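You operate a simulated robot arm through the tools that you are given. There is no shell and no other tool.

The job below is to be done with a simulated robot arm. You get a single attempt, and the scene is never put back.

JOB
Fit the short post in the letter rack and stand the letters in the bay.
Fine: seat it in the free socket, then tap it home with the round mallet, then turn the cam lock; the mallet goes back where it stood. Set down upright: round mallet, bundle of letters.

Only the result counts: the job must be done as asked and must still hold three seconds after the hand-in. Knocking over, shifting, dropping, spilling or breaking anything else fails it.

ROBOT AND FRAMES
A 7-joint arm with a two-finger parallel gripper, fixed in place. Base frame: the origin is at the foot of the arm, x ahead of it, y to its left, z up. Lengths are in cm, angles in rad, forces in N, time in s.
With the tool pointing down near the work surface it reaches from about 46 to 92 cm from the base axis. Its first joint turns from -2.007 to 2.007 rad. Payload 3.91 kg.
The tool frame sits at the grasp point between the pads (the TCP): z along the fingers, y along the line on which they close. The tips reach 3 cm beyond it. The gripper opens to 11 cm. The fingers are 2 cm wide and 1 cm thick; the gripper's body (4.8 by 11.2 cm) begins 5.5 cm behind the TCP.
Orientation is that of the tool frame in the base frame, as [roll, pitch, yaw] about the fixed x, y, z axes, in that order (R = Rz(yaw) Ry(pitch) Rx(roll)). With the fingers straight down and closing along the base's y, the tool's x points along the base's -x, its y along +y and its z along -z.

CONTROLS
- The arm moves only by the tool jog_arm. Its argument "commands" is a list of rows, each a list of 7 numbers: the shift along the tool's x, y, z in cm, then the turn, a rotation vector about the tool's x, y, z in rad, then the finger opening in cm, from 0 to 11. In form: [[dx, dy, dz, ax, ay, az, gripper], ...]. A call has 1 to 20 rows; each row shifts and turns the commanded pose from where the row before left it, along the tool's axes as they then stand. A row lasts 0.2 s, in which the tool goes at most 5 cm and 0.15 rad; a call with a longer step from one row to the next is refused whole, and so is a gripper value outside its range. A pose out of reach is approached as far as the arm can. The call stops where the force on the tool passes 90 N (or 10 N more than at its start, if that is more) or the arm is blocked; 0.2 s more then pass. The fingers move at their own pace (about 15.3 cm/s each) and stop on an object; they squeeze with about 24 N. The grip force told is the motor's: it shows also when the fingers shut on nothing. Time passes only in rows, and 0.2 s behind the last, so rows that do not move let the fingers close. It gives the time, the measured TCP pose, the force on the tool (base axes), the opening and the grip force at its end, in the units of the frame above (readings bear some noise), with the torque about the TCP (base axes, N m) and any sound that the robot's microphone picked up.
- Cameras (640 x 400 px; columns grow to the right, rows downward): "scene" is fixed at [21.46, -63.37, 153.82]; the picture's right is [0.78, -0.62, 0.00], its down [-0.29, -0.37, -0.88] and it looks along [0.55, 0.69, -0.47] (base axes); focal length 323 px, centre (320, 200). "wrist" rides on the gripper at [7.2, 1.7, -10.3] in the tool frame; the picture's right is [-0.23, 0.97, 0.00], its down [-0.76, -0.18, -0.62] and it looks along [-0.61, -0.14, 0.78] (tool axes); focal length 222 px, centre (320, 200). There is no depth. A picture from a camera that has moved, and an enlarged one, comes with that camera's place and axes in the base frame and with its lens. The place of the scene camera against the robot may be out by one fixed shift of up to 2.5 cm in any direction.
- get_image(camera): a new picture of that camera. The clock stands still meanwhile.
- lift_body(by): slides the trunk up (or, below 0, down) by that many cm; the arm rides with it, the base frame stays. It gives what a move gives, with no picture.
- enlarge(camera, box): a new picture of the part [left, top, right, bottom] of that camera's present view, enlarged. The clock stands still meanwhile.
- hand_in(): hands the job in; it is judged then, once.

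Nothing tells you positions but the pictures and the camera data. Unless the task says otherwise, let go and move clear before handing in.

The tools are called after ">>>" as a command line: name --pt "numbers of a row" for each row, then --argument value for the rest, lists and objects as JSON in quotes. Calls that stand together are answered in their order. jog_arm: Moves the arm, as the interface text tells. Its arguments: {"type":"object","properties":{"commands":{"type":"array"}},"required":["commands"]} The other tools are called the same way: lift_body (by) slides the trunk up or down; get_image (camera) takes a picture; enlarge (camera, box) takes an enlarged picture of a part of a camera's view; hand_in () hands the job in.

At the start:

```text
clock: 0.0
tcp_pos: [44.99, 17.22, 133.45]
tcp_rot: [-3.141, 0.0, 3.14]
ft_force: [-0.7, -0.7, -0.3]
torque: [0.01, 0.0, 0.01]
opening: 11.0
finger_force: 0.1
trunk travel left (down, up): [-75.0, 24.0]
```

scene: 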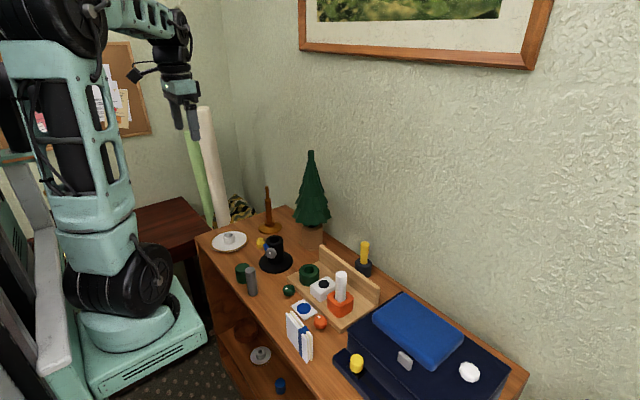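
wrist: 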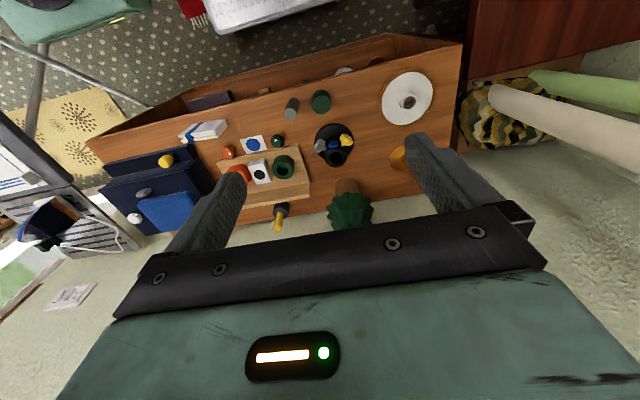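

I see a wooden shelf/desk with a letter rack (wooden base with sockets), some posts, letters, and a few other items. I'll enlarge views first to identify each one.

>>> enlarge --camera "scene" --box '[200, 220, 400, 345]'

>>> enlarge --camera "scene" --box '[280, 240, 400, 315]'

>>> enlarge --camera "wrist" --box '[80, 30, 480, 280]'

>>> enlarge --camera "wrist" --box '[200, 100, 360, 200]'

>>> enlarge --camera "scene" --box '[200, 180, 320, 255]'

>>> enlarge --camera "scene" --box '[220, 280, 380, 400]'

```text
3.20 times, centred on (300, 282) of scene
camera zoom: at [21.46, -63.37, 153.82], right [0.78, -0.62, 0.0], down [-0.29, -0.37, -0.88], along [0.55, 0.69, -0.47], focal length 1034 px, centre (384, -64)
```

zoom: 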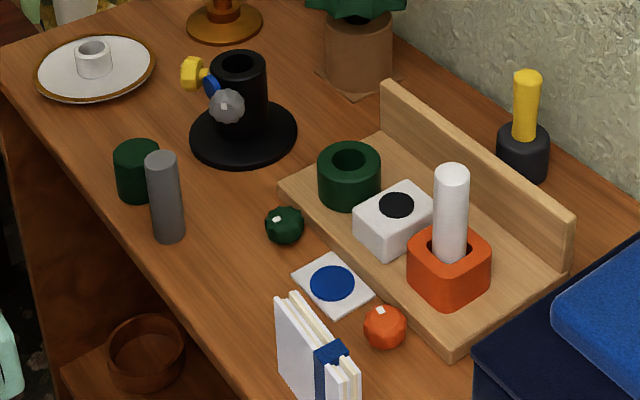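

```text
5.33 times, centred on (340, 278) of scene
camera zoom: at [21.46, -63.37, 153.82], right [0.78, -0.62, 0.0], down [-0.29, -0.37, -0.88], along [0.55, 0.69, -0.47], focal length 1723 px, centre (213, -213)
```

zoom: 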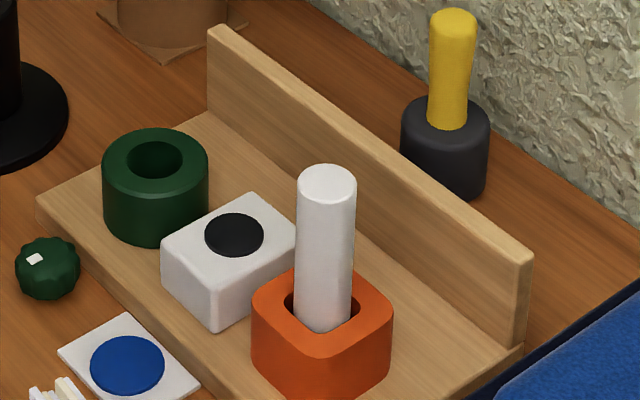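

```text
1.60 times, centred on (280, 155) of wrist
camera zoom: at [37.68, 18.9, 143.71], right [0.23, 0.97, 0.0], down [0.76, -0.18, 0.62], along [0.61, -0.14, -0.78], focal length 355 px, centre (384, 272)
```

zoom: 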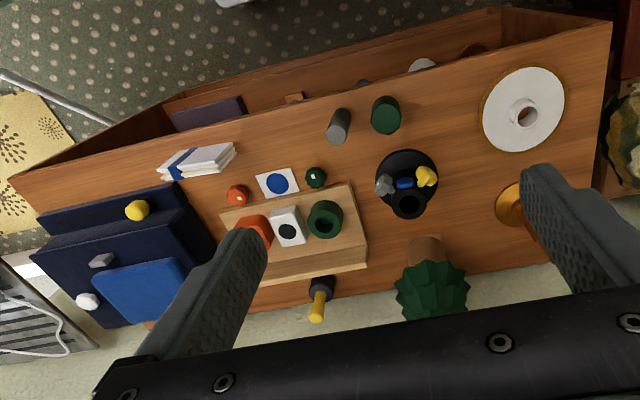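

```text
4.00 times, centred on (280, 150) of wrist
camera zoom: at [37.68, 18.9, 143.71], right [0.23, 0.97, 0.0], down [0.76, -0.18, 0.62], along [0.61, -0.14, -0.78], focal length 888 px, centre (480, 400)
```

zoom: 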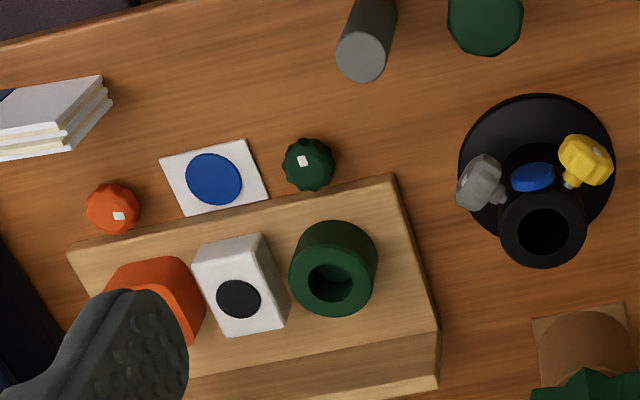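

```text
5.33 times, centred on (260, 218) of scene
camera zoom: at [21.46, -63.37, 153.82], right [0.78, -0.62, 0.0], down [-0.29, -0.37, -0.88], along [0.55, 0.69, -0.47], focal length 1723 px, centre (640, 107)
```

zoom: 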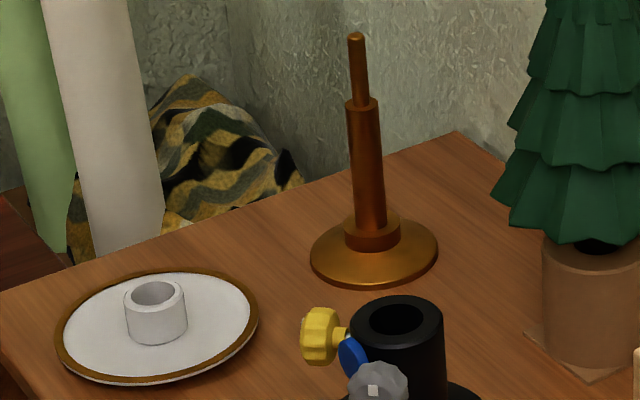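

```text
3.33 times, centred on (300, 340) of scene
camera zoom: at [21.46, -63.37, 153.82], right [0.78, -0.62, 0.0], down [-0.29, -0.37, -0.88], along [0.55, 0.69, -0.47], focal length 1077 px, centre (387, -267)
```

zoom: 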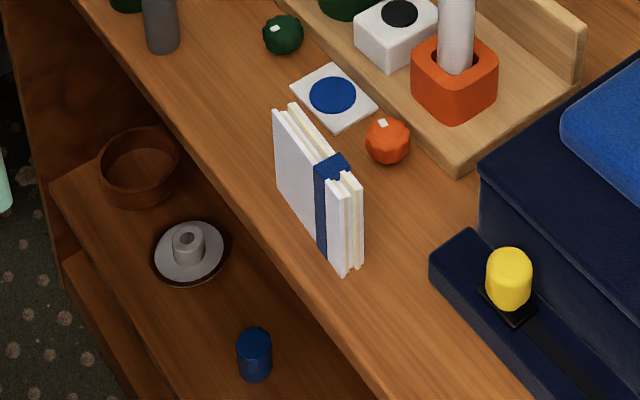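

The desk top appears to be at z≈81 with its front edge at x≈49. The rack has a green open socket, a white block and an orange socket that holds a tall white post. I'll move the wrist camera closer to check the details.

>>> jog_arm --pt "-0.3 -1.46 2.35 0 0 0 11" --pt "-0.3 -1.46 2.35 0 0 0 11" --pt "-0.3 -1.46 2.35 0 0 0 11" --pt "-0.3 -1.46 2.35 0 0 0 11" --pt "-0.3 -1.46 2.35 0 0 0 11" --pt "-0.3 -1.46 2.35 0 0 0 11" --pt "-0.3 -1.46 2.35 0 0 0 11" --pt "-0.3 -1.46 2.35 0 0 0 11" --pt "-0.3 -1.46 2.35 0 0 0 11" --pt "-0.3 -1.46 2.35 0 0 0 11"

>>> get_image --camera "wrist"

>>> get_image --camera "scene"

```text
clock: 2.2
tcp_pos: [47.99, 2.47, 109.85]
tcp_rot: [3.141, 0.0, -3.14]
ft_force: [-0.5, 0.7, -0.2]
torque: [0.03, -0.01, 0.04]
opening: 11.0
finger_force: 0.1
trunk travel left (down, up): [-75.0, 24.0]
```

```text
taken
camera wrist: at [40.64, 4.33, 120.06], right [0.23, 0.97, 0.0], down [0.76, -0.18, 0.62], along [0.61, -0.14, -0.78], focal length 222 px, centre (320, 200)
```

wrist: 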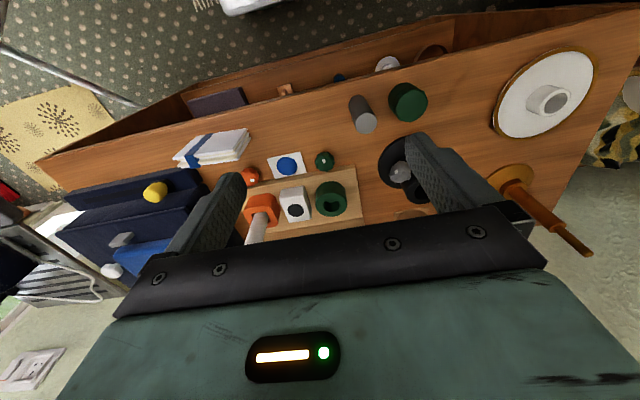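

```text
taken
```

scene: 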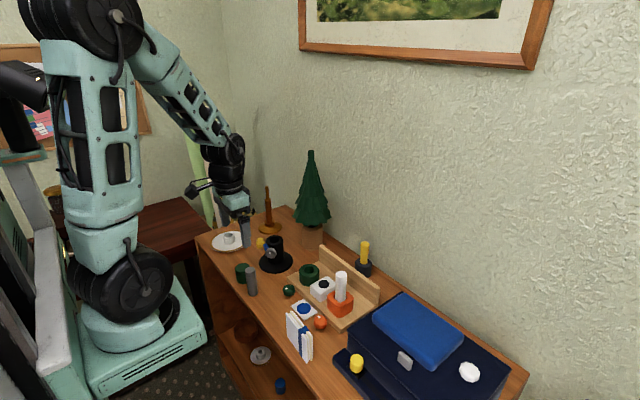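

The wrist camera now sees the rack from about 40 cm. I'll zoom in on the details.

>>> enlarge --camera "wrist" --box '[220, 130, 380, 250]'

>>> enlarge --camera "wrist" --box '[230, 145, 350, 220]'

>>> enlarge --camera "wrist" --box '[160, 80, 440, 180]'

>>> enlarge --camera "wrist" --box '[340, 40, 460, 140]'

>>> enlarge --camera "scene" --box '[270, 265, 350, 315]'

```text
3.33 times, centred on (300, 190) of wrist
camera zoom: at [40.64, 4.33, 120.06], right [0.23, 0.97, 0.0], down [0.76, -0.18, 0.62], along [0.61, -0.14, -0.78], focal length 740 px, centre (387, 233)
```

zoom: 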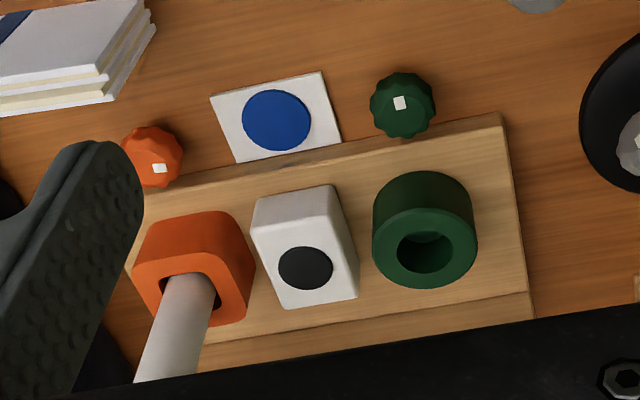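

```text
5.33 times, centred on (290, 182) of wrist
camera zoom: at [40.64, 4.33, 120.06], right [0.23, 0.97, 0.0], down [0.76, -0.18, 0.62], along [0.61, -0.14, -0.78], focal length 1185 px, centre (480, 293)
```

zoom: 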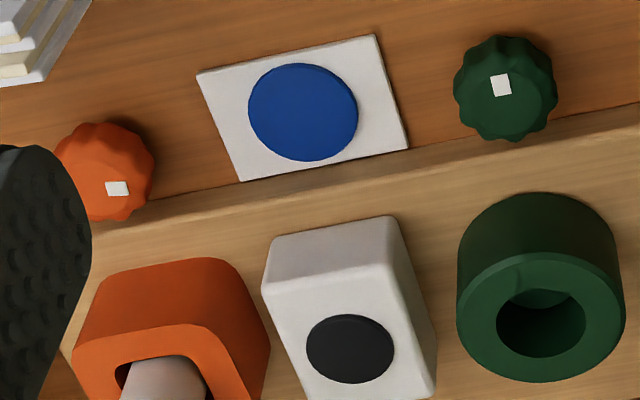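

```text
2.29 times, centred on (300, 130) of wrist
camera zoom: at [40.64, 4.33, 120.06], right [0.23, 0.97, 0.0], down [0.76, -0.18, 0.62], along [0.61, -0.14, -0.78], focal length 508 px, centre (366, 360)
```

zoom: 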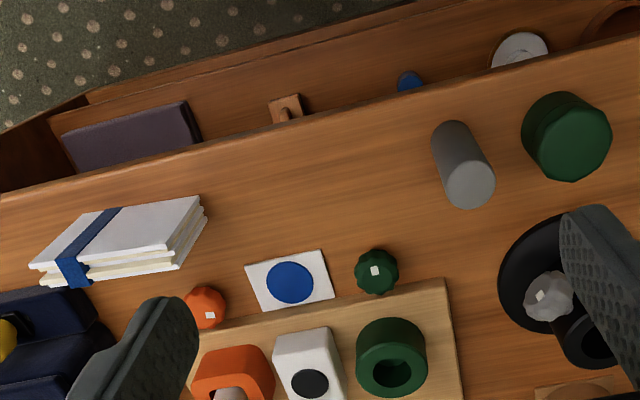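

```text
4.00 times, centred on (400, 90) of wrist
camera zoom: at [40.64, 4.33, 120.06], right [0.23, 0.97, 0.0], down [0.76, -0.18, 0.62], along [0.61, -0.14, -0.78], focal length 888 px, centre (0, 640)
```

zoom: 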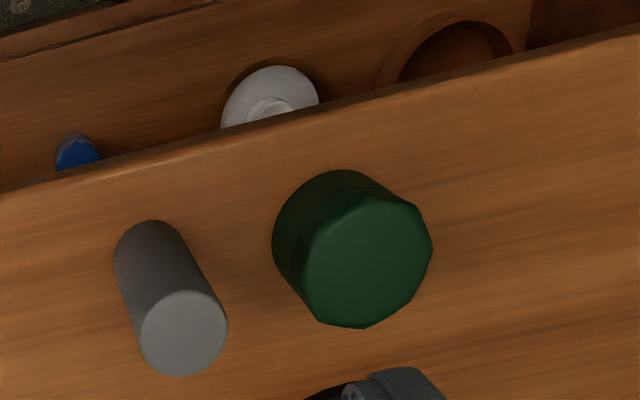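

```text
8.00 times, centred on (310, 290) of scene
camera zoom: at [21.46, -63.37, 153.82], right [0.78, -0.62, 0.0], down [-0.29, -0.37, -0.88], along [0.55, 0.69, -0.47], focal length 2585 px, centre (400, -520)
```

zoom: 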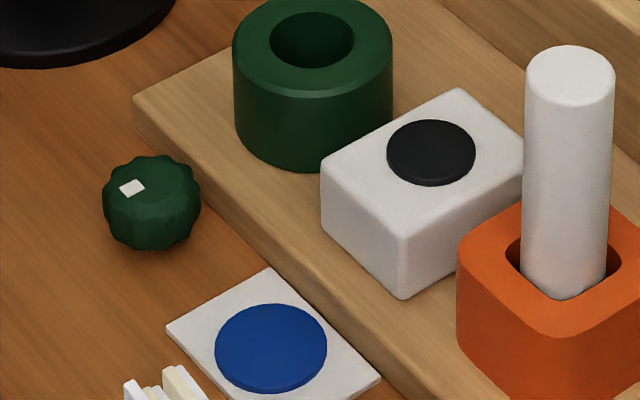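

The grey cylinder (about 2.9 cm across) looks like it fits the green socket's hole (about 3.2 cm), while the black disc on the white block looks printed on. I'll move the camera further over the rack to see its layout and the marks on the knobs.

>>> jog_arm --pt "-2.4 0 0 0 0 0 11" --pt "-2.4 0 0 0 0 0 11" --pt "-2.4 0 0 0 0 0 11" --pt "-2.4 0 0 0 0 0 11" --pt "-2.4 0 0 0 0 0 11" --pt "-2.4 0 0 0 0 0 11"

>>> get_image --camera "wrist"

>>> enlarge --camera "wrist" --box '[220, 50, 400, 220]'

>>> enlarge --camera "wrist" --box '[220, 70, 380, 170]'

```text
clock: 3.6
tcp_pos: [62.39, 2.44, 109.97]
tcp_rot: [-3.141, 0.0, -3.141]
ft_force: [-0.4, -0.3, -0.4]
torque: [0.0, -0.02, -0.01]
opening: 10.99
finger_force: 0.1
trunk travel left (down, up): [-75.0, 24.0]
```

```text
taken
camera wrist: at [55.15, 4.15, 120.17], right [0.23, 0.97, 0.0], down [0.76, -0.18, 0.62], along [0.61, -0.14, -0.78], focal length 222 px, centre (320, 200)
```

wrist: 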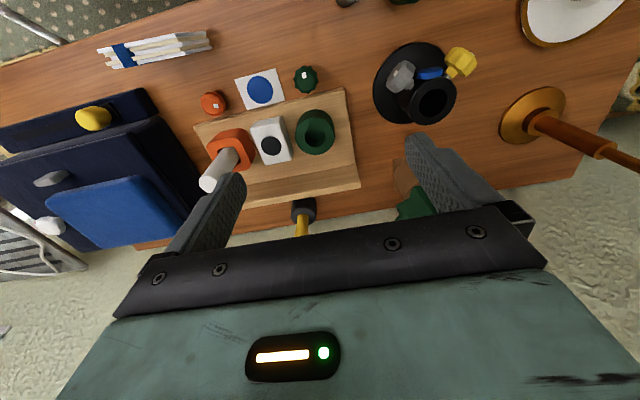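

```text
2.35 times, centred on (310, 135) of wrist
camera zoom: at [55.15, 4.15, 120.17], right [0.23, 0.97, 0.0], down [0.76, -0.18, 0.62], along [0.61, -0.14, -0.78], focal length 523 px, centre (344, 353)
```

zoom: 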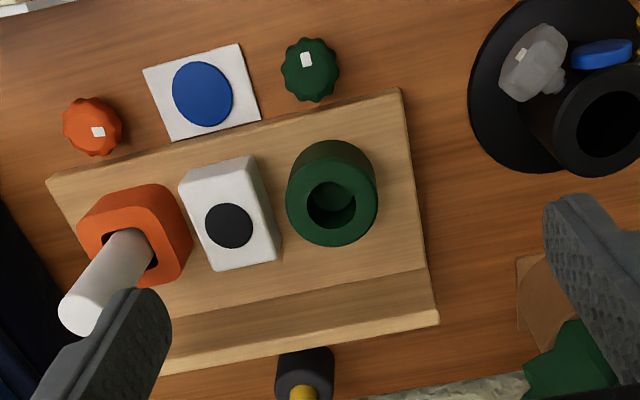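

```text
4.00 times, centred on (300, 120) of wrist
camera zoom: at [55.15, 4.15, 120.17], right [0.23, 0.97, 0.0], down [0.76, -0.18, 0.62], along [0.61, -0.14, -0.78], focal length 888 px, centre (400, 520)
```

zoom: 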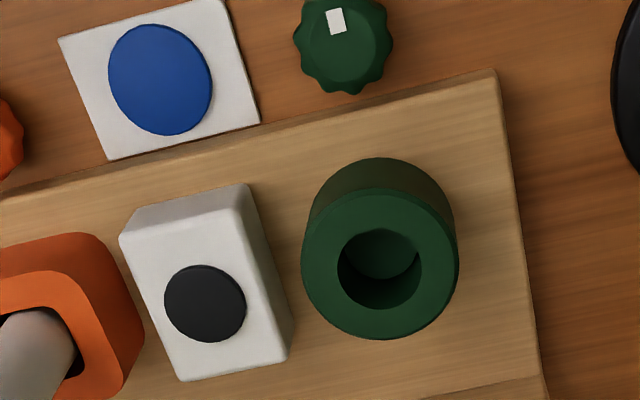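

The rack is aligned with the axes. Its sockets sit towards the front, and there's a free strip (the bay) between them and the back wall. Now I'll look closely at the knob marks, the mallet and the letters.

>>> enlarge --camera "wrist" --box '[285, 65, 325, 95]'

>>> enlarge --camera "wrist" --box '[193, 88, 233, 118]'

>>> enlarge --camera "wrist" --box '[90, 20, 230, 80]'

>>> enlarge --camera "scene" --box '[340, 230, 390, 285]'

>>> enlarge --camera "scene" --box '[275, 280, 335, 330]'

>>> enlarge --camera "scene" --box '[270, 295, 340, 370]'

```text
13.33 times, centred on (305, 80) of wrist
camera zoom: at [55.15, 4.15, 120.17], right [0.23, 0.97, 0.0], down [0.76, -0.18, 0.62], along [0.61, -0.14, -0.78], focal length 2962 px, centre (520, 1800)
```

zoom: 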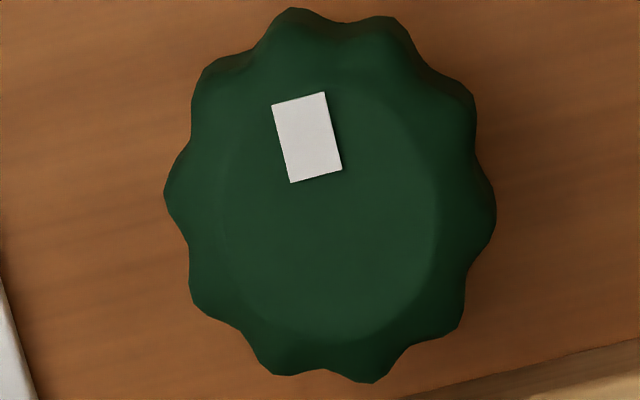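

```text
13.33 times, centred on (213, 103) of wrist
camera zoom: at [55.15, 4.15, 120.17], right [0.23, 0.97, 0.0], down [0.76, -0.18, 0.62], along [0.61, -0.14, -0.78], focal length 2962 px, centre (1747, 1493)
```

zoom: 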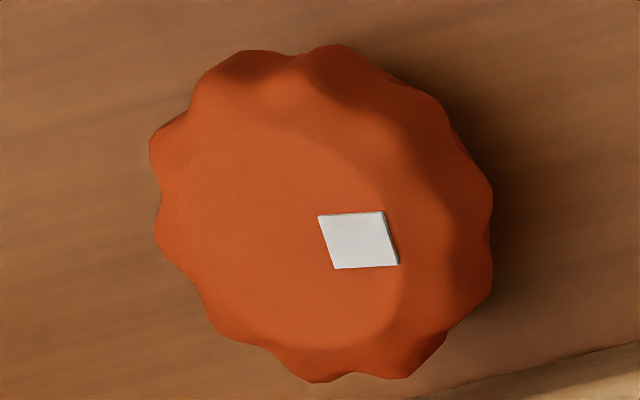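

```text
4.57 times, centred on (160, 50) of wrist
camera zoom: at [55.15, 4.15, 120.17], right [0.23, 0.97, 0.0], down [0.76, -0.18, 0.62], along [0.61, -0.14, -0.78], focal length 1015 px, centre (1051, 886)
```

zoom: 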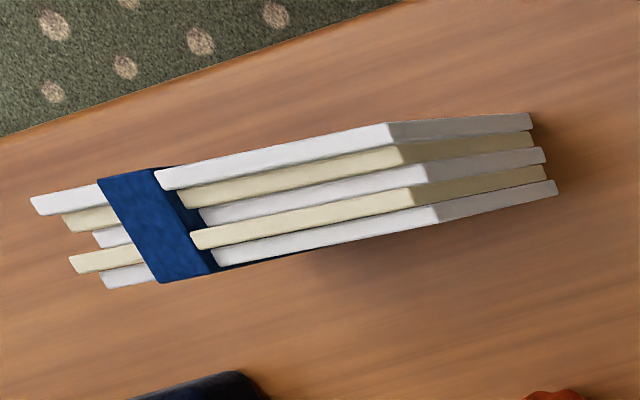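

```text
7.27 times, centred on (365, 258) of scene
camera zoom: at [21.46, -63.37, 153.82], right [0.78, -0.62, 0.0], down [-0.29, -0.37, -0.88], along [0.55, 0.69, -0.47], focal length 2350 px, centre (-7, -218)
```

zoom: 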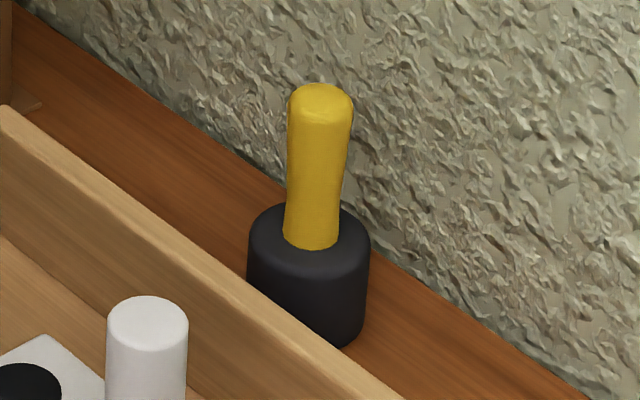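

```text
8.00 times, centred on (305, 305) of scene
camera zoom: at [21.46, -63.37, 153.82], right [0.78, -0.62, 0.0], down [-0.29, -0.37, -0.88], along [0.55, 0.69, -0.47], focal length 2585 px, centre (440, -640)
```

zoom: 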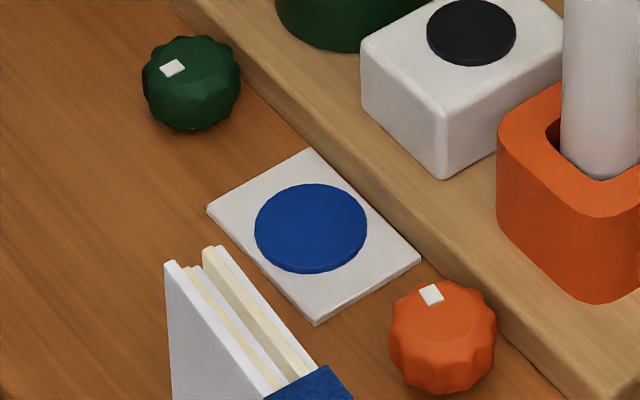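

```text
5.33 times, centred on (305, 332) of scene
camera zoom: at [21.46, -63.37, 153.82], right [0.78, -0.62, 0.0], down [-0.29, -0.37, -0.88], along [0.55, 0.69, -0.47], focal length 1723 px, centre (400, -507)
```

zoom: 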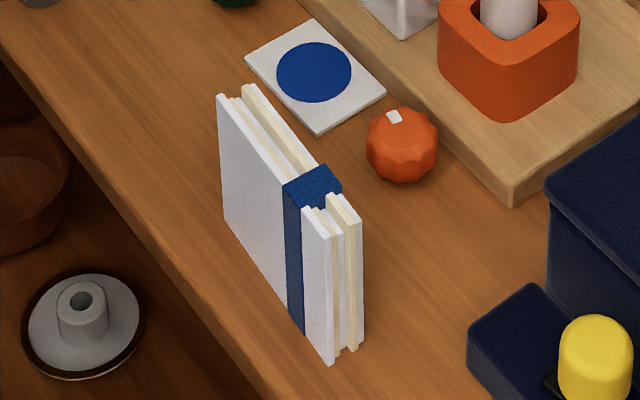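

The green knob's mark points to -x and the orange one's to +y, so they differ by a quarter turn. The grey post is at about (52.4, 8.1), the green socket at about (69, 0.2), the mallet behind the rack at about (86.6, -6.7) and the letters near the front edge. Next I'll take two closer views of the grey post.

>>> jog_arm --pt "2.1 1.4 1.5 0 0 0 8" --pt "2.1 1.4 1.5 0 0 0 8" --pt "2.1 1.4 1.5 0 0 0 8" --pt "2.1 1.4 1.5 0 0 0 8"

>>> enlarge --camera "wrist" --box '[240, 40, 400, 140]'

>>> jog_arm --pt "2.0 0 0 0 0 0 8" --pt "2.0 0 0 0 0 0 8" --pt "2.0 0 0 0 0 0 8" --pt "2.0 0 0 0 0 0 8"

>>> enlarge --camera "wrist" --box '[240, 100, 400, 200]'

>>> get_image --camera "wrist"

```text
clock: 4.6
tcp_pos: [53.96, 8.2, 103.96]
tcp_rot: [-3.142, -0.002, -3.141]
ft_force: [0.4, 0.1, -0.4]
torque: [0.01, 0.0, -0.06]
opening: 7.99
finger_force: 0.0
trunk travel left (down, up): [-75.0, 24.0]
```

```text
4.00 times, centred on (320, 90) of wrist
camera zoom: at [46.71, 9.94, 114.23], right [0.23, 0.97, 0.0], down [0.76, -0.18, 0.62], along [0.61, -0.14, -0.78], focal length 888 px, centre (320, 640)
```

zoom: 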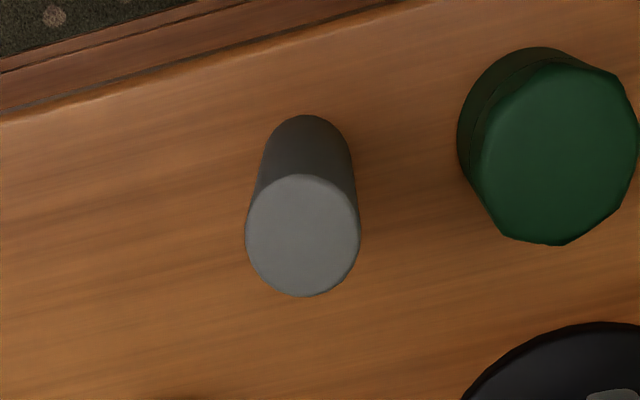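

```text
clock: 5.6
tcp_pos: [45.76, 8.22, 104.03]
tcp_rot: [3.141, -0.002, -3.141]
ft_force: [0.8, 0.1, -0.1]
torque: [0.0, 0.01, -0.01]
opening: 8.01
finger_force: 0.0
trunk travel left (down, up): [-75.0, 24.0]
```

```text
4.00 times, centred on (320, 150) of wrist
camera zoom: at [38.56, 9.95, 114.25], right [0.23, 0.97, 0.0], down [0.76, -0.18, 0.62], along [0.61, -0.14, -0.78], focal length 888 px, centre (320, 400)
```

zoom: 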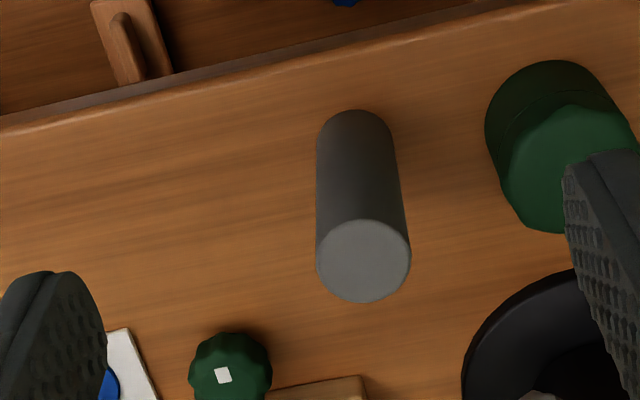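

```text
taken
camera wrist: at [38.56, 9.95, 114.25], right [0.23, 0.97, 0.0], down [0.76, -0.18, 0.62], along [0.61, -0.14, -0.78], focal length 222 px, centre (320, 200)
```

wrist: 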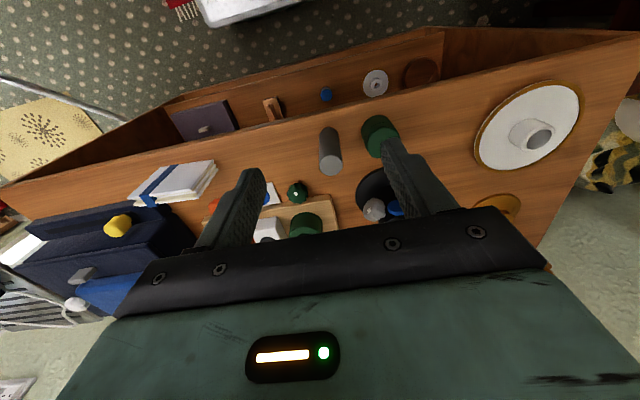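

I measured the grey post at about (52.8, 8.05), 3.0 cm across, with its top at z≈89.4. I'm moving above it with a 5 cm opening.

>>> jog_arm --pt "-1.76 -0.04 1.0 0 0 0 5" --pt "-1.76 -0.04 1.0 0 0 0 5" --pt "-1.76 -0.04 1.0 0 0 0 5" --pt "-1.76 -0.04 1.0 0 0 0 5" --pt "0 0 1.5 0 0 0 5" --pt "0 0 1.5 0 0 0 5" --pt "0 0 1.5 0 0 0 5"

>>> get_image --camera "wrist"

>>> enlarge --camera "scene" --box '[210, 200, 310, 310]'

```text
clock: 7.2
tcp_pos: [53.04, 7.84, 95.55]
tcp_rot: [3.141, 0.0, -3.141]
ft_force: [0.6, -0.7, -0.4]
torque: [0.02, -0.01, 0.0]
opening: 5.01
finger_force: 0.0
trunk travel left (down, up): [-75.0, 24.0]
```

```text
taken
camera wrist: at [45.69, 9.63, 105.8], right [0.23, 0.97, 0.0], down [0.76, -0.18, 0.62], along [0.61, -0.14, -0.78], focal length 222 px, centre (320, 200)
```

wrist: 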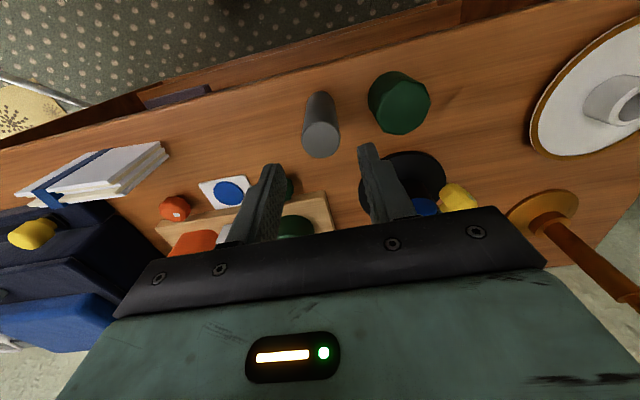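

```text
3.64 times, centred on (260, 255) of scene
camera zoom: at [21.46, -63.37, 153.82], right [0.78, -0.62, 0.0], down [-0.29, -0.37, -0.88], along [0.55, 0.69, -0.47], focal length 1175 px, centre (538, 0)
```

zoom: 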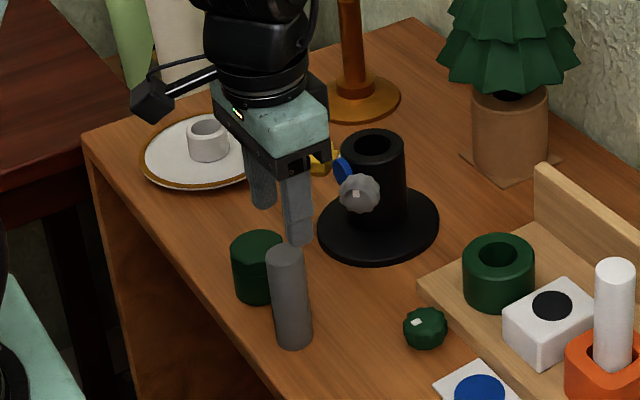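

The gripper is lined up above the grey post, so I'm descending and closing on its upper part.

>>> jog_arm --pt "0.25 0 1.35 0 0 0 5" --pt "0 0 1.4 0 0 0 5" --pt "0 0 1.4 0 0 0 5" --pt "0 0 1.4 0 0 0 5" --pt "0 0 1.3 0 0 0 5" --pt "0 0 0 0 0 0 5"

>>> get_image --camera "wrist"

>>> enlarge --camera "scene" --box '[210, 200, 310, 310]'

```text
clock: 8.6
tcp_pos: [52.73, 8.02, 88.68]
tcp_rot: [3.142, 0.0, -3.139]
ft_force: [-0.7, -0.6, -0.2]
torque: [0.03, 0.0, -0.01]
opening: 5.02
finger_force: 0.1
trunk travel left (down, up): [-75.0, 24.0]
```

```text
taken
camera wrist: at [45.5, 9.82, 98.94], right [0.23, 0.97, 0.0], down [0.76, -0.18, 0.62], along [0.61, -0.14, -0.78], focal length 222 px, centre (320, 200)
```

wrist: 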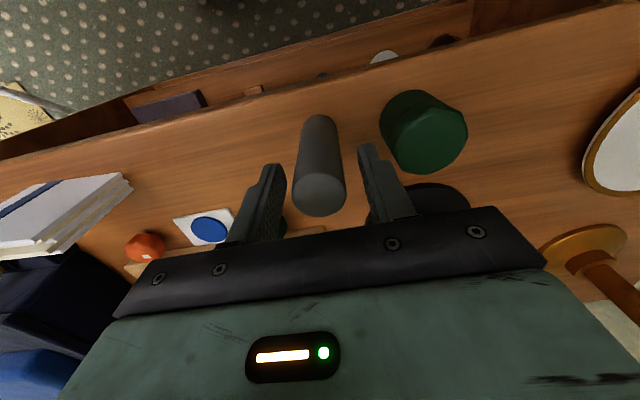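

```text
3.64 times, centred on (260, 255) of scene
camera zoom: at [21.46, -63.37, 153.82], right [0.78, -0.62, 0.0], down [-0.29, -0.37, -0.88], along [0.55, 0.69, -0.47], focal length 1175 px, centre (538, 0)
```

zoom: 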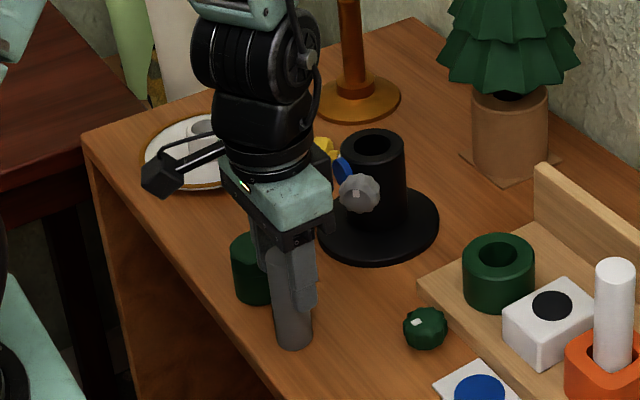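

>>> enlarge --camera "wrist" --box '[260, 110, 400, 230]'

```text
3.33 times, centred on (330, 170) of wrist
camera zoom: at [45.5, 9.82, 98.94], right [0.23, 0.97, 0.0], down [0.76, -0.18, 0.62], along [0.61, -0.14, -0.78], focal length 740 px, centre (287, 300)
```

zoom: 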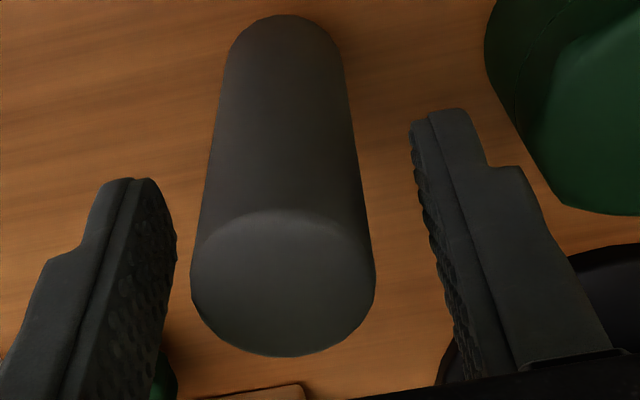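

The post is centred between the pads to within about 0.1 cm. I'll close the gripper now.

>>> jog_arm --pt "0.1 0 0 0 0 0 4" --pt "0 0 0 0 0 0 3.4" --pt "0 0 0 0 0 0 2.0" --pt "0 0 0 0 0 0 2.0" --pt "0 0 0 0 0 0 2.0"

>>> enlarge --camera "wrist" --box '[260, 110, 400, 230]'

```text
clock: 9.8
tcp_pos: [52.77, 8.15, 88.67]
tcp_rot: [3.141, 0.0, 3.141]
ft_force: [-0.4, -0.3, -0.4]
torque: [0.01, 0.02, 0.0]
opening: 2.96
finger_force: 24.2
trunk travel left (down, up): [-75.0, 24.0]
```

```text
3.33 times, centred on (330, 170) of wrist
camera zoom: at [45.42, 9.82, 98.87], right [0.23, 0.97, 0.0], down [0.76, -0.18, 0.62], along [0.61, -0.14, -0.78], focal length 740 px, centre (287, 300)
```

zoom: 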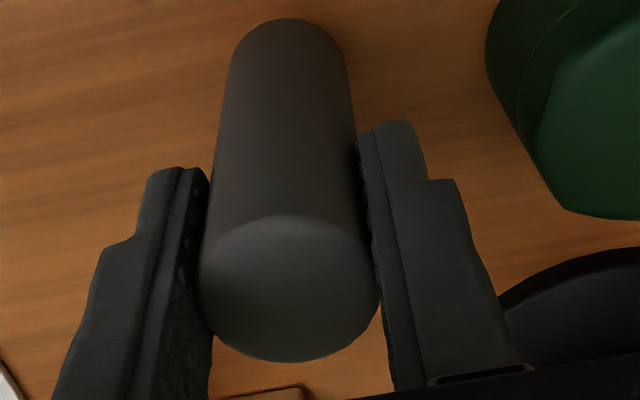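

The post is held. I'll lift it and carry it over to above the green socket, then check the alignment visually.

>>> jog_arm --pt "0 0 -2 0 0 0 2.0" --pt "0 0 -3 0 0 0 2.0" --pt "0 0 -3.5 0 0 0 2.0" --pt "0 0 -3.9 0 0 0 2.0" --pt "-2 -0.98 0 0 0 0 2.0" --pt "-2 -0.98 0 0 0 0 2.0" --pt "-2 -0.98 0 0 0 0 2.0" --pt "-2 -0.98 0 0 0 0 2.0" --pt "-2 -0.98 0 0 0 0 2.0" --pt "-2 -0.98 0 0 0 0 2.0" --pt "-2 -0.98 0 0 0 0 2.0" --pt "-2 -0.98 0 0 0 0 2.0" --pt "0 0 0 0 0 0 2.0"

>>> get_image --camera "wrist"

>>> enlarge --camera "wrist" --box '[260, 70, 380, 160]'

>>> get_image --camera "scene"

```text
clock: 12.6
tcp_pos: [68.61, 0.06, 101.01]
tcp_rot: [3.14, 0.0, -3.141]
ft_force: [0.0, -0.1, -1.1]
torque: [-0.01, -0.01, 0.0]
opening: 2.96
finger_force: 23.7
trunk travel left (down, up): [-75.0, 24.0]
```

```text
taken
camera wrist: at [61.41, 1.86, 111.25], right [0.23, 0.97, 0.0], down [0.76, -0.18, 0.62], along [0.61, -0.14, -0.78], focal length 222 px, centre (320, 200)
```

wrist: 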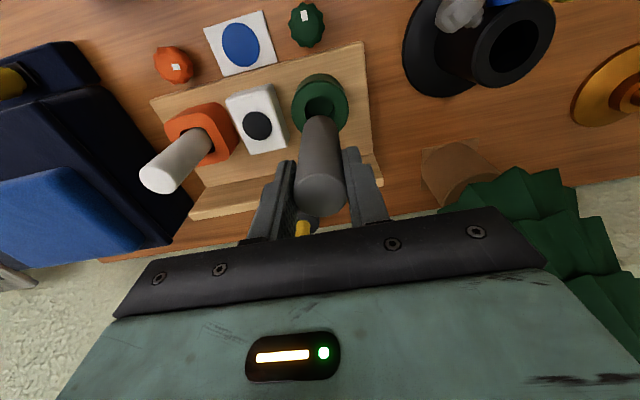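

```text
4.44 times, centred on (320, 115) of wrist
camera zoom: at [61.41, 1.86, 111.25], right [0.23, 0.97, 0.0], down [0.76, -0.18, 0.62], along [0.61, -0.14, -0.78], focal length 987 px, centre (320, 578)
```

zoom: 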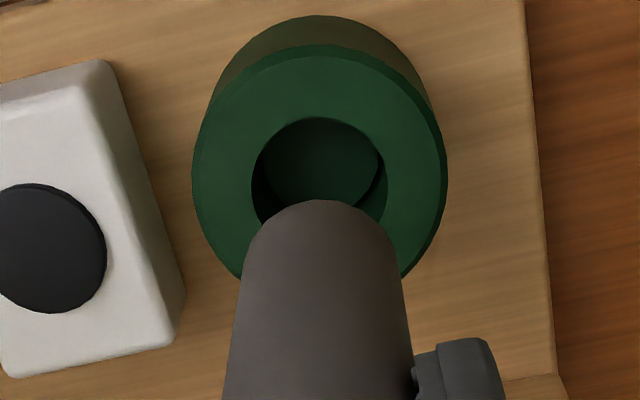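

```text
taken
```

scene: 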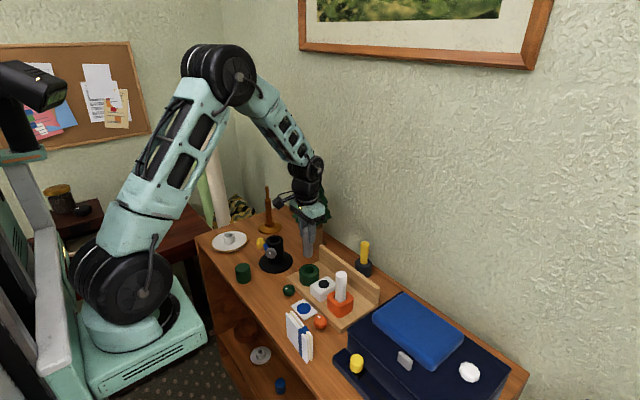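

The post is almost exactly above the socket: the lateral offset is about 0, with a small uncertainty front to back. I'll lower it to just above the rim and measure again.

>>> jog_arm --pt "0 0 1.5 0 0 0 2.0" --pt "0 0 1.5 0 0 0 2.0" --pt "0 0 1.2 0 0 0 2.0" --pt "0 0 0 0 0 0 2.0"

>>> enlarge --camera "wrist" --box '[260, 70, 380, 160]'

>>> enlarge --camera "scene" --box '[270, 225, 350, 300]'

```text
clock: 13.6
tcp_pos: [68.74, 0.15, 96.67]
tcp_rot: [-3.141, 0.001, 3.141]
ft_force: [-0.1, -0.1, 0.0]
torque: [-0.02, 0.01, -0.03]
opening: 2.97
finger_force: 23.9
trunk travel left (down, up): [-75.0, 24.0]
```

```text
4.44 times, centred on (320, 115) of wrist
camera zoom: at [61.4, 1.94, 106.98], right [0.23, 0.97, 0.0], down [0.76, -0.18, 0.62], along [0.61, -0.14, -0.78], focal length 987 px, centre (320, 578)
```

zoom: 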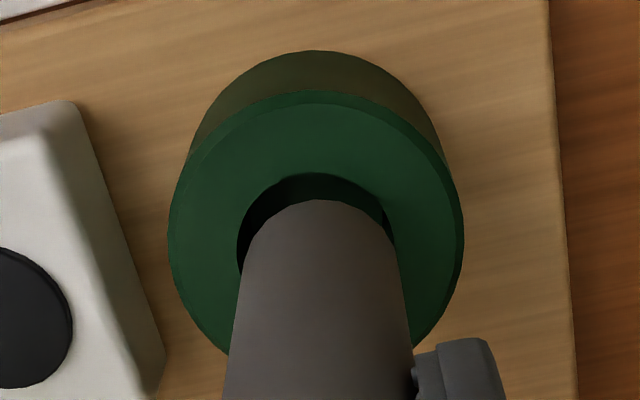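

```text
5.33 times, centred on (310, 262) of scene
camera zoom: at [21.46, -63.37, 153.82], right [0.78, -0.62, 0.0], down [-0.29, -0.37, -0.88], along [0.55, 0.69, -0.47], focal length 1723 px, centre (373, -133)
```

zoom: 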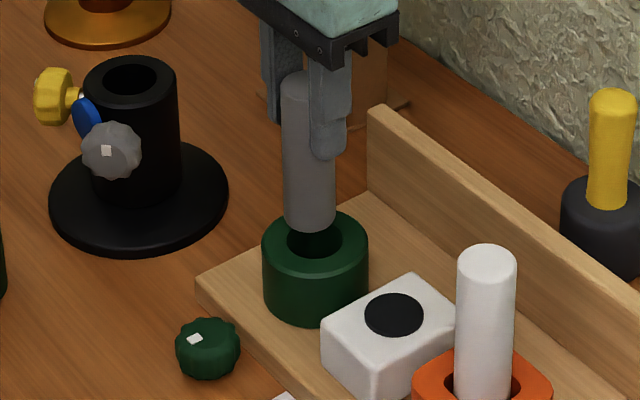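

>>> enlarge --camera "scene" --box '[294, 240, 326, 290]'

>>> enlarge --camera "wrist" --box '[284, 76, 360, 134]'

```text
8.00 times, centred on (310, 265) of scene
camera zoom: at [21.46, -63.37, 153.82], right [0.78, -0.62, 0.0], down [-0.29, -0.37, -0.88], along [0.55, 0.69, -0.47], focal length 2585 px, centre (400, -320)
```

zoom: 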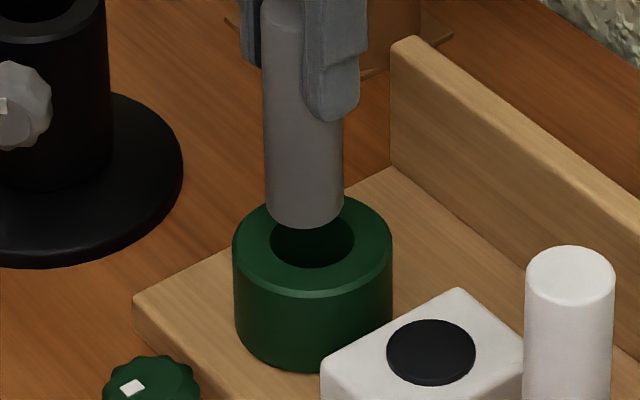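

```text
6.90 times, centred on (322, 105) of wrist
camera zoom: at [61.4, 1.94, 106.98], right [0.23, 0.97, 0.0], down [0.76, -0.18, 0.62], along [0.61, -0.14, -0.78], focal length 1532 px, centre (306, 855)
```

zoom: 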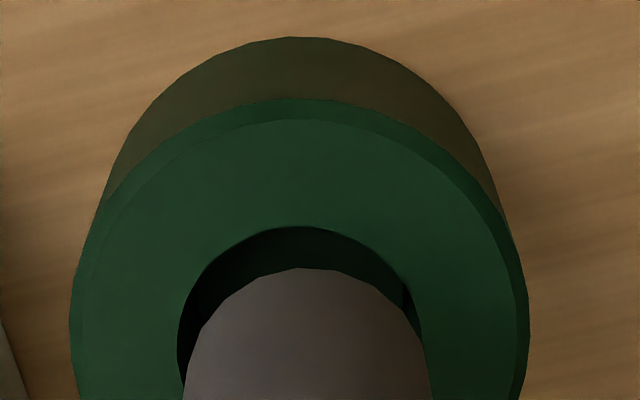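

The scene and wrist views together put the hole about +0.2 in x and -0.14 in y from the post axis. I'll apply that correction, lower to just above the rim and check again.

>>> jog_arm --pt "-0.2 -0.14 0 0 0 0 2.0" --pt "0 0 0.6 0 0 0 2.0" --pt "0 0 0.6 0 0 0 2.0" --pt "0 0 0 0 0 0 2.0"

>>> enlarge --camera "scene" --box '[294, 240, 326, 290]'

>>> enlarge --camera "wrist" --box '[284, 86, 360, 144]'

```text
clock: 14.6
tcp_pos: [68.9, -0.03, 95.43]
tcp_rot: [-3.141, 0.002, -3.139]
ft_force: [0.3, 0.5, -1.0]
torque: [0.03, 0.03, 0.01]
opening: 2.97
finger_force: 23.8
trunk travel left (down, up): [-75.0, 24.0]
```

```text
8.00 times, centred on (310, 265) of scene
camera zoom: at [21.46, -63.37, 153.82], right [0.78, -0.62, 0.0], down [-0.29, -0.37, -0.88], along [0.55, 0.69, -0.47], focal length 2585 px, centre (400, -320)
```

zoom: 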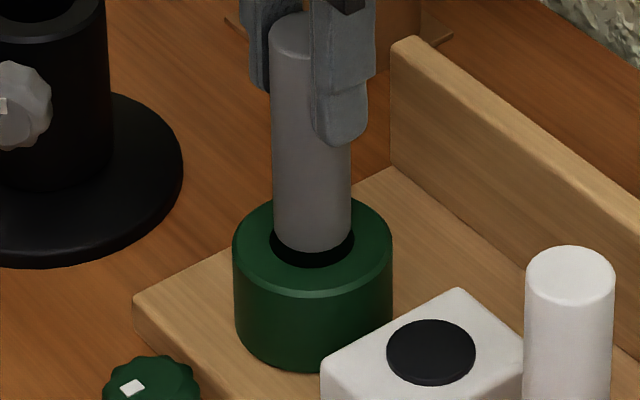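

```text
6.90 times, centred on (322, 115) of wrist
camera zoom: at [61.62, 1.75, 105.81], right [0.23, 0.97, 0.0], down [0.76, -0.18, 0.62], along [0.61, -0.14, -0.78], focal length 1532 px, centre (306, 786)
```

zoom: 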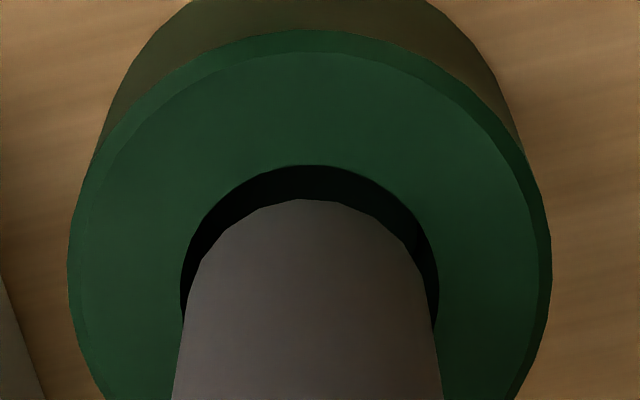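

Both views now show the post centred over the hole, so I'm lowering it slowly into the socket.

>>> jog_arm --pt "0 0 0.25 0 0 0 2.0" --pt "0 0 0.25 0 0 0 2.0" --pt "0 0 0.25 0 0 0 2.0" --pt "0 0 0.25 0 0 0 2.0"

>>> enlarge --camera "scene" --box '[294, 240, 326, 290]'

```text
clock: 15.6
tcp_pos: [68.82, 0.04, 94.55]
tcp_rot: [3.141, 0.002, 3.141]
ft_force: [0.3, -0.4, -1.0]
torque: [0.03, -0.02, 0.0]
opening: 3.02
finger_force: 24.3
trunk travel left (down, up): [-75.0, 24.0]
```

```text
8.00 times, centred on (310, 265) of scene
camera zoom: at [21.46, -63.37, 153.82], right [0.78, -0.62, 0.0], down [-0.29, -0.37, -0.88], along [0.55, 0.69, -0.47], focal length 2585 px, centre (400, -320)
```

zoom: 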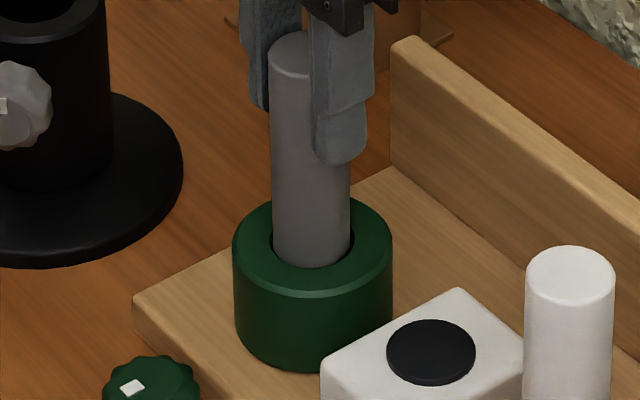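

>>> jog_arm --pt "0 0 0.25 0 0 0 2.0" --pt "0 0 0.25 0 0 0 2.0" --pt "0 0 0.25 0 0 0 2.0"

>>> enlarge --camera "scene" --box '[294, 240, 326, 290]'

>>> enlarge --camera "wrist" --box '[284, 96, 360, 154]'

```text
clock: 16.4
tcp_pos: [68.91, 0.04, 93.8]
tcp_rot: [-3.14, 0.0, 3.141]
ft_force: [-0.1, 0.2, -1.1]
torque: [-0.01, 0.01, -0.02]
opening: 2.97
finger_force: 23.8
trunk travel left (down, up): [-75.0, 24.0]
```

```text
8.00 times, centred on (310, 265) of scene
camera zoom: at [21.46, -63.37, 153.82], right [0.78, -0.62, 0.0], down [-0.29, -0.37, -0.88], along [0.55, 0.69, -0.47], focal length 2585 px, centre (400, -320)
```

zoom: 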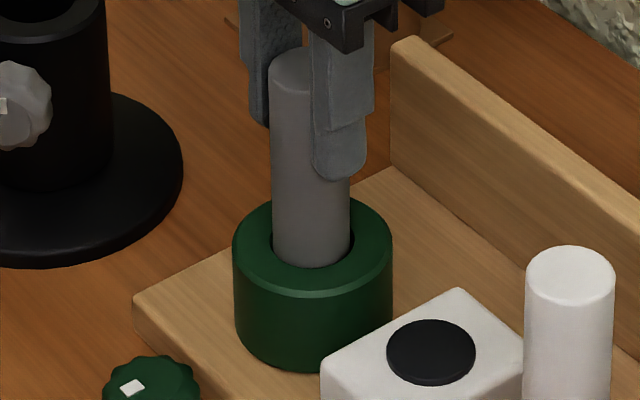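

```text
6.90 times, centred on (322, 125) of wrist
camera zoom: at [61.58, 1.8, 104.11], right [0.23, 0.97, 0.0], down [0.76, -0.18, 0.62], along [0.61, -0.14, -0.78], focal length 1532 px, centre (306, 717)
```

zoom: 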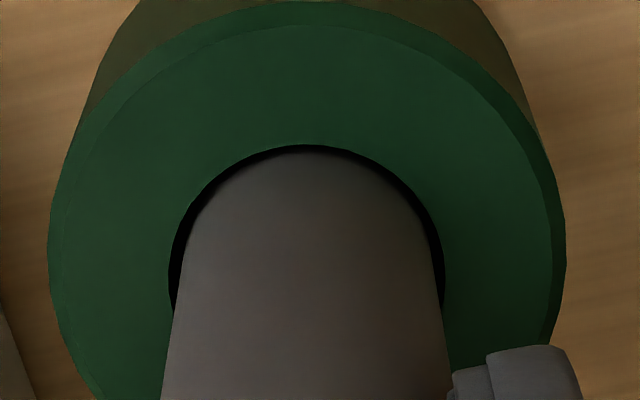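

The post has entered the hole with no side force. I'll keep lowering until it meets resistance.

>>> jog_arm --pt "0 0 0.25 0 0 0 2.0" --pt "0 0 0.25 0 0 0 2.0" --pt "0 0 0.25 0 0 0 2.0" --pt "0 0 0.25 0 0 0 2.0"

```text
clock: 17.4
tcp_pos: [69.06, 0.19, 92.75]
tcp_rot: [-3.142, -0.001, 3.141]
ft_force: [0.3, 0.3, -0.3]
torque: [-0.02, 0.03, 0.0]
opening: 2.96
finger_force: 23.7
trunk travel left (down, up): [-75.0, 24.0]
```

>>> jog_arm --pt "0 0 0.2 0 0 0 2.0" --pt "0 0 0.2 0 0 0 2.0"

>>> enlarge --camera "scene" --box '[294, 240, 326, 290]'

```text
clock: 18.0
tcp_pos: [68.89, 0.02, 92.37]
tcp_rot: [3.142, 0.0, 3.141]
ft_force: [-0.7, -0.3, -0.6]
torque: [0.01, 0.02, -0.02]
opening: 2.98
finger_force: 24.2
trunk travel left (down, up): [-75.0, 24.0]
```

```text
8.00 times, centred on (310, 265) of scene
camera zoom: at [21.46, -63.37, 153.82], right [0.78, -0.62, 0.0], down [-0.29, -0.37, -0.88], along [0.55, 0.69, -0.47], focal length 2585 px, centre (400, -320)
```

zoom: 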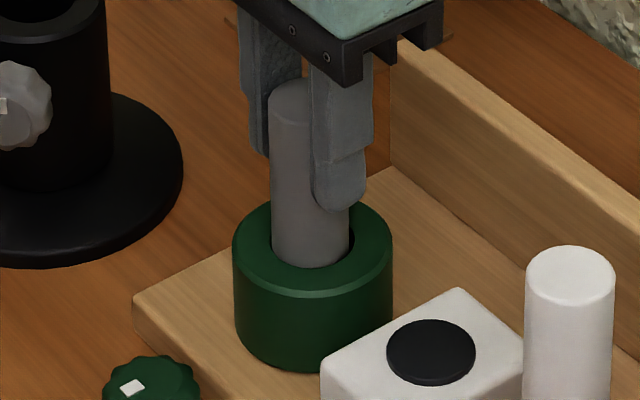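

>>> jog_arm --pt "0 0 0.2 0 0 0 2.0" --pt "0 0 0.2 0 0 0 2.0"

>>> jog_arm --pt "0 0 0.2 0 0 0 2.0" --pt "0 0 0.2 0 0 0 2.0"

```text
clock: 18.6
tcp_pos: [68.93, -0.06, 92.08]
tcp_rot: [-3.141, 0.0, -3.141]
ft_force: [-2.3, -0.1, 8.2]
torque: [-0.09, 0.17, 0.04]
opening: 2.97
finger_force: 23.9
trunk travel left (down, up): [-75.0, 24.0]
```

```text
clock: 19.2
tcp_pos: [68.88, 0.02, 91.8]
tcp_rot: [3.141, 0.001, 3.141]
ft_force: [-0.1, -1.4, 9.1]
torque: [-0.05, -0.01, 0.03]
opening: 2.99
finger_force: 23.8
trunk travel left (down, up): [-75.0, 24.0]
```

There's a light contact force of about 9 N now. I'll look before going further.

>>> enlarge --camera "scene" --box '[294, 240, 326, 290]'

>>> enlarge --camera "wrist" --box '[260, 110, 400, 230]'

```text
8.00 times, centred on (310, 265) of scene
camera zoom: at [21.46, -63.37, 153.82], right [0.78, -0.62, 0.0], down [-0.29, -0.37, -0.88], along [0.55, 0.69, -0.47], focal length 2585 px, centre (400, -320)
```

zoom: 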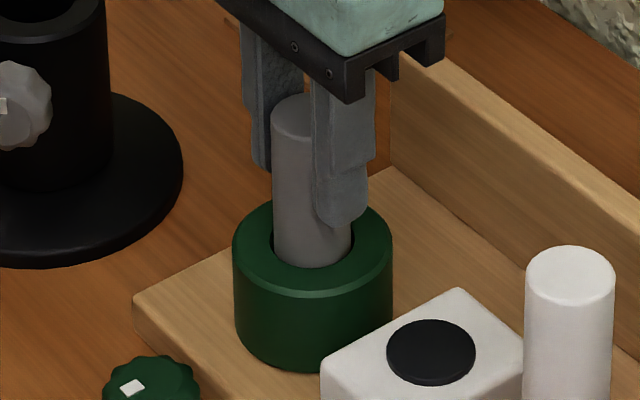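

```text
3.33 times, centred on (330, 170) of wrist
camera zoom: at [61.57, 1.74, 101.94], right [0.23, 0.97, 0.0], down [0.76, -0.18, 0.62], along [0.61, -0.14, -0.78], focal length 740 px, centre (287, 300)
```

zoom: 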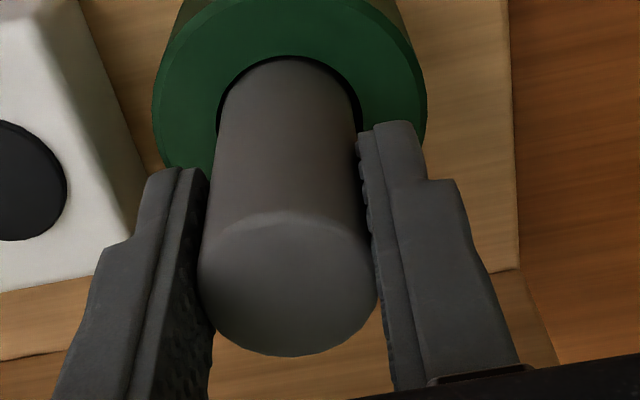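

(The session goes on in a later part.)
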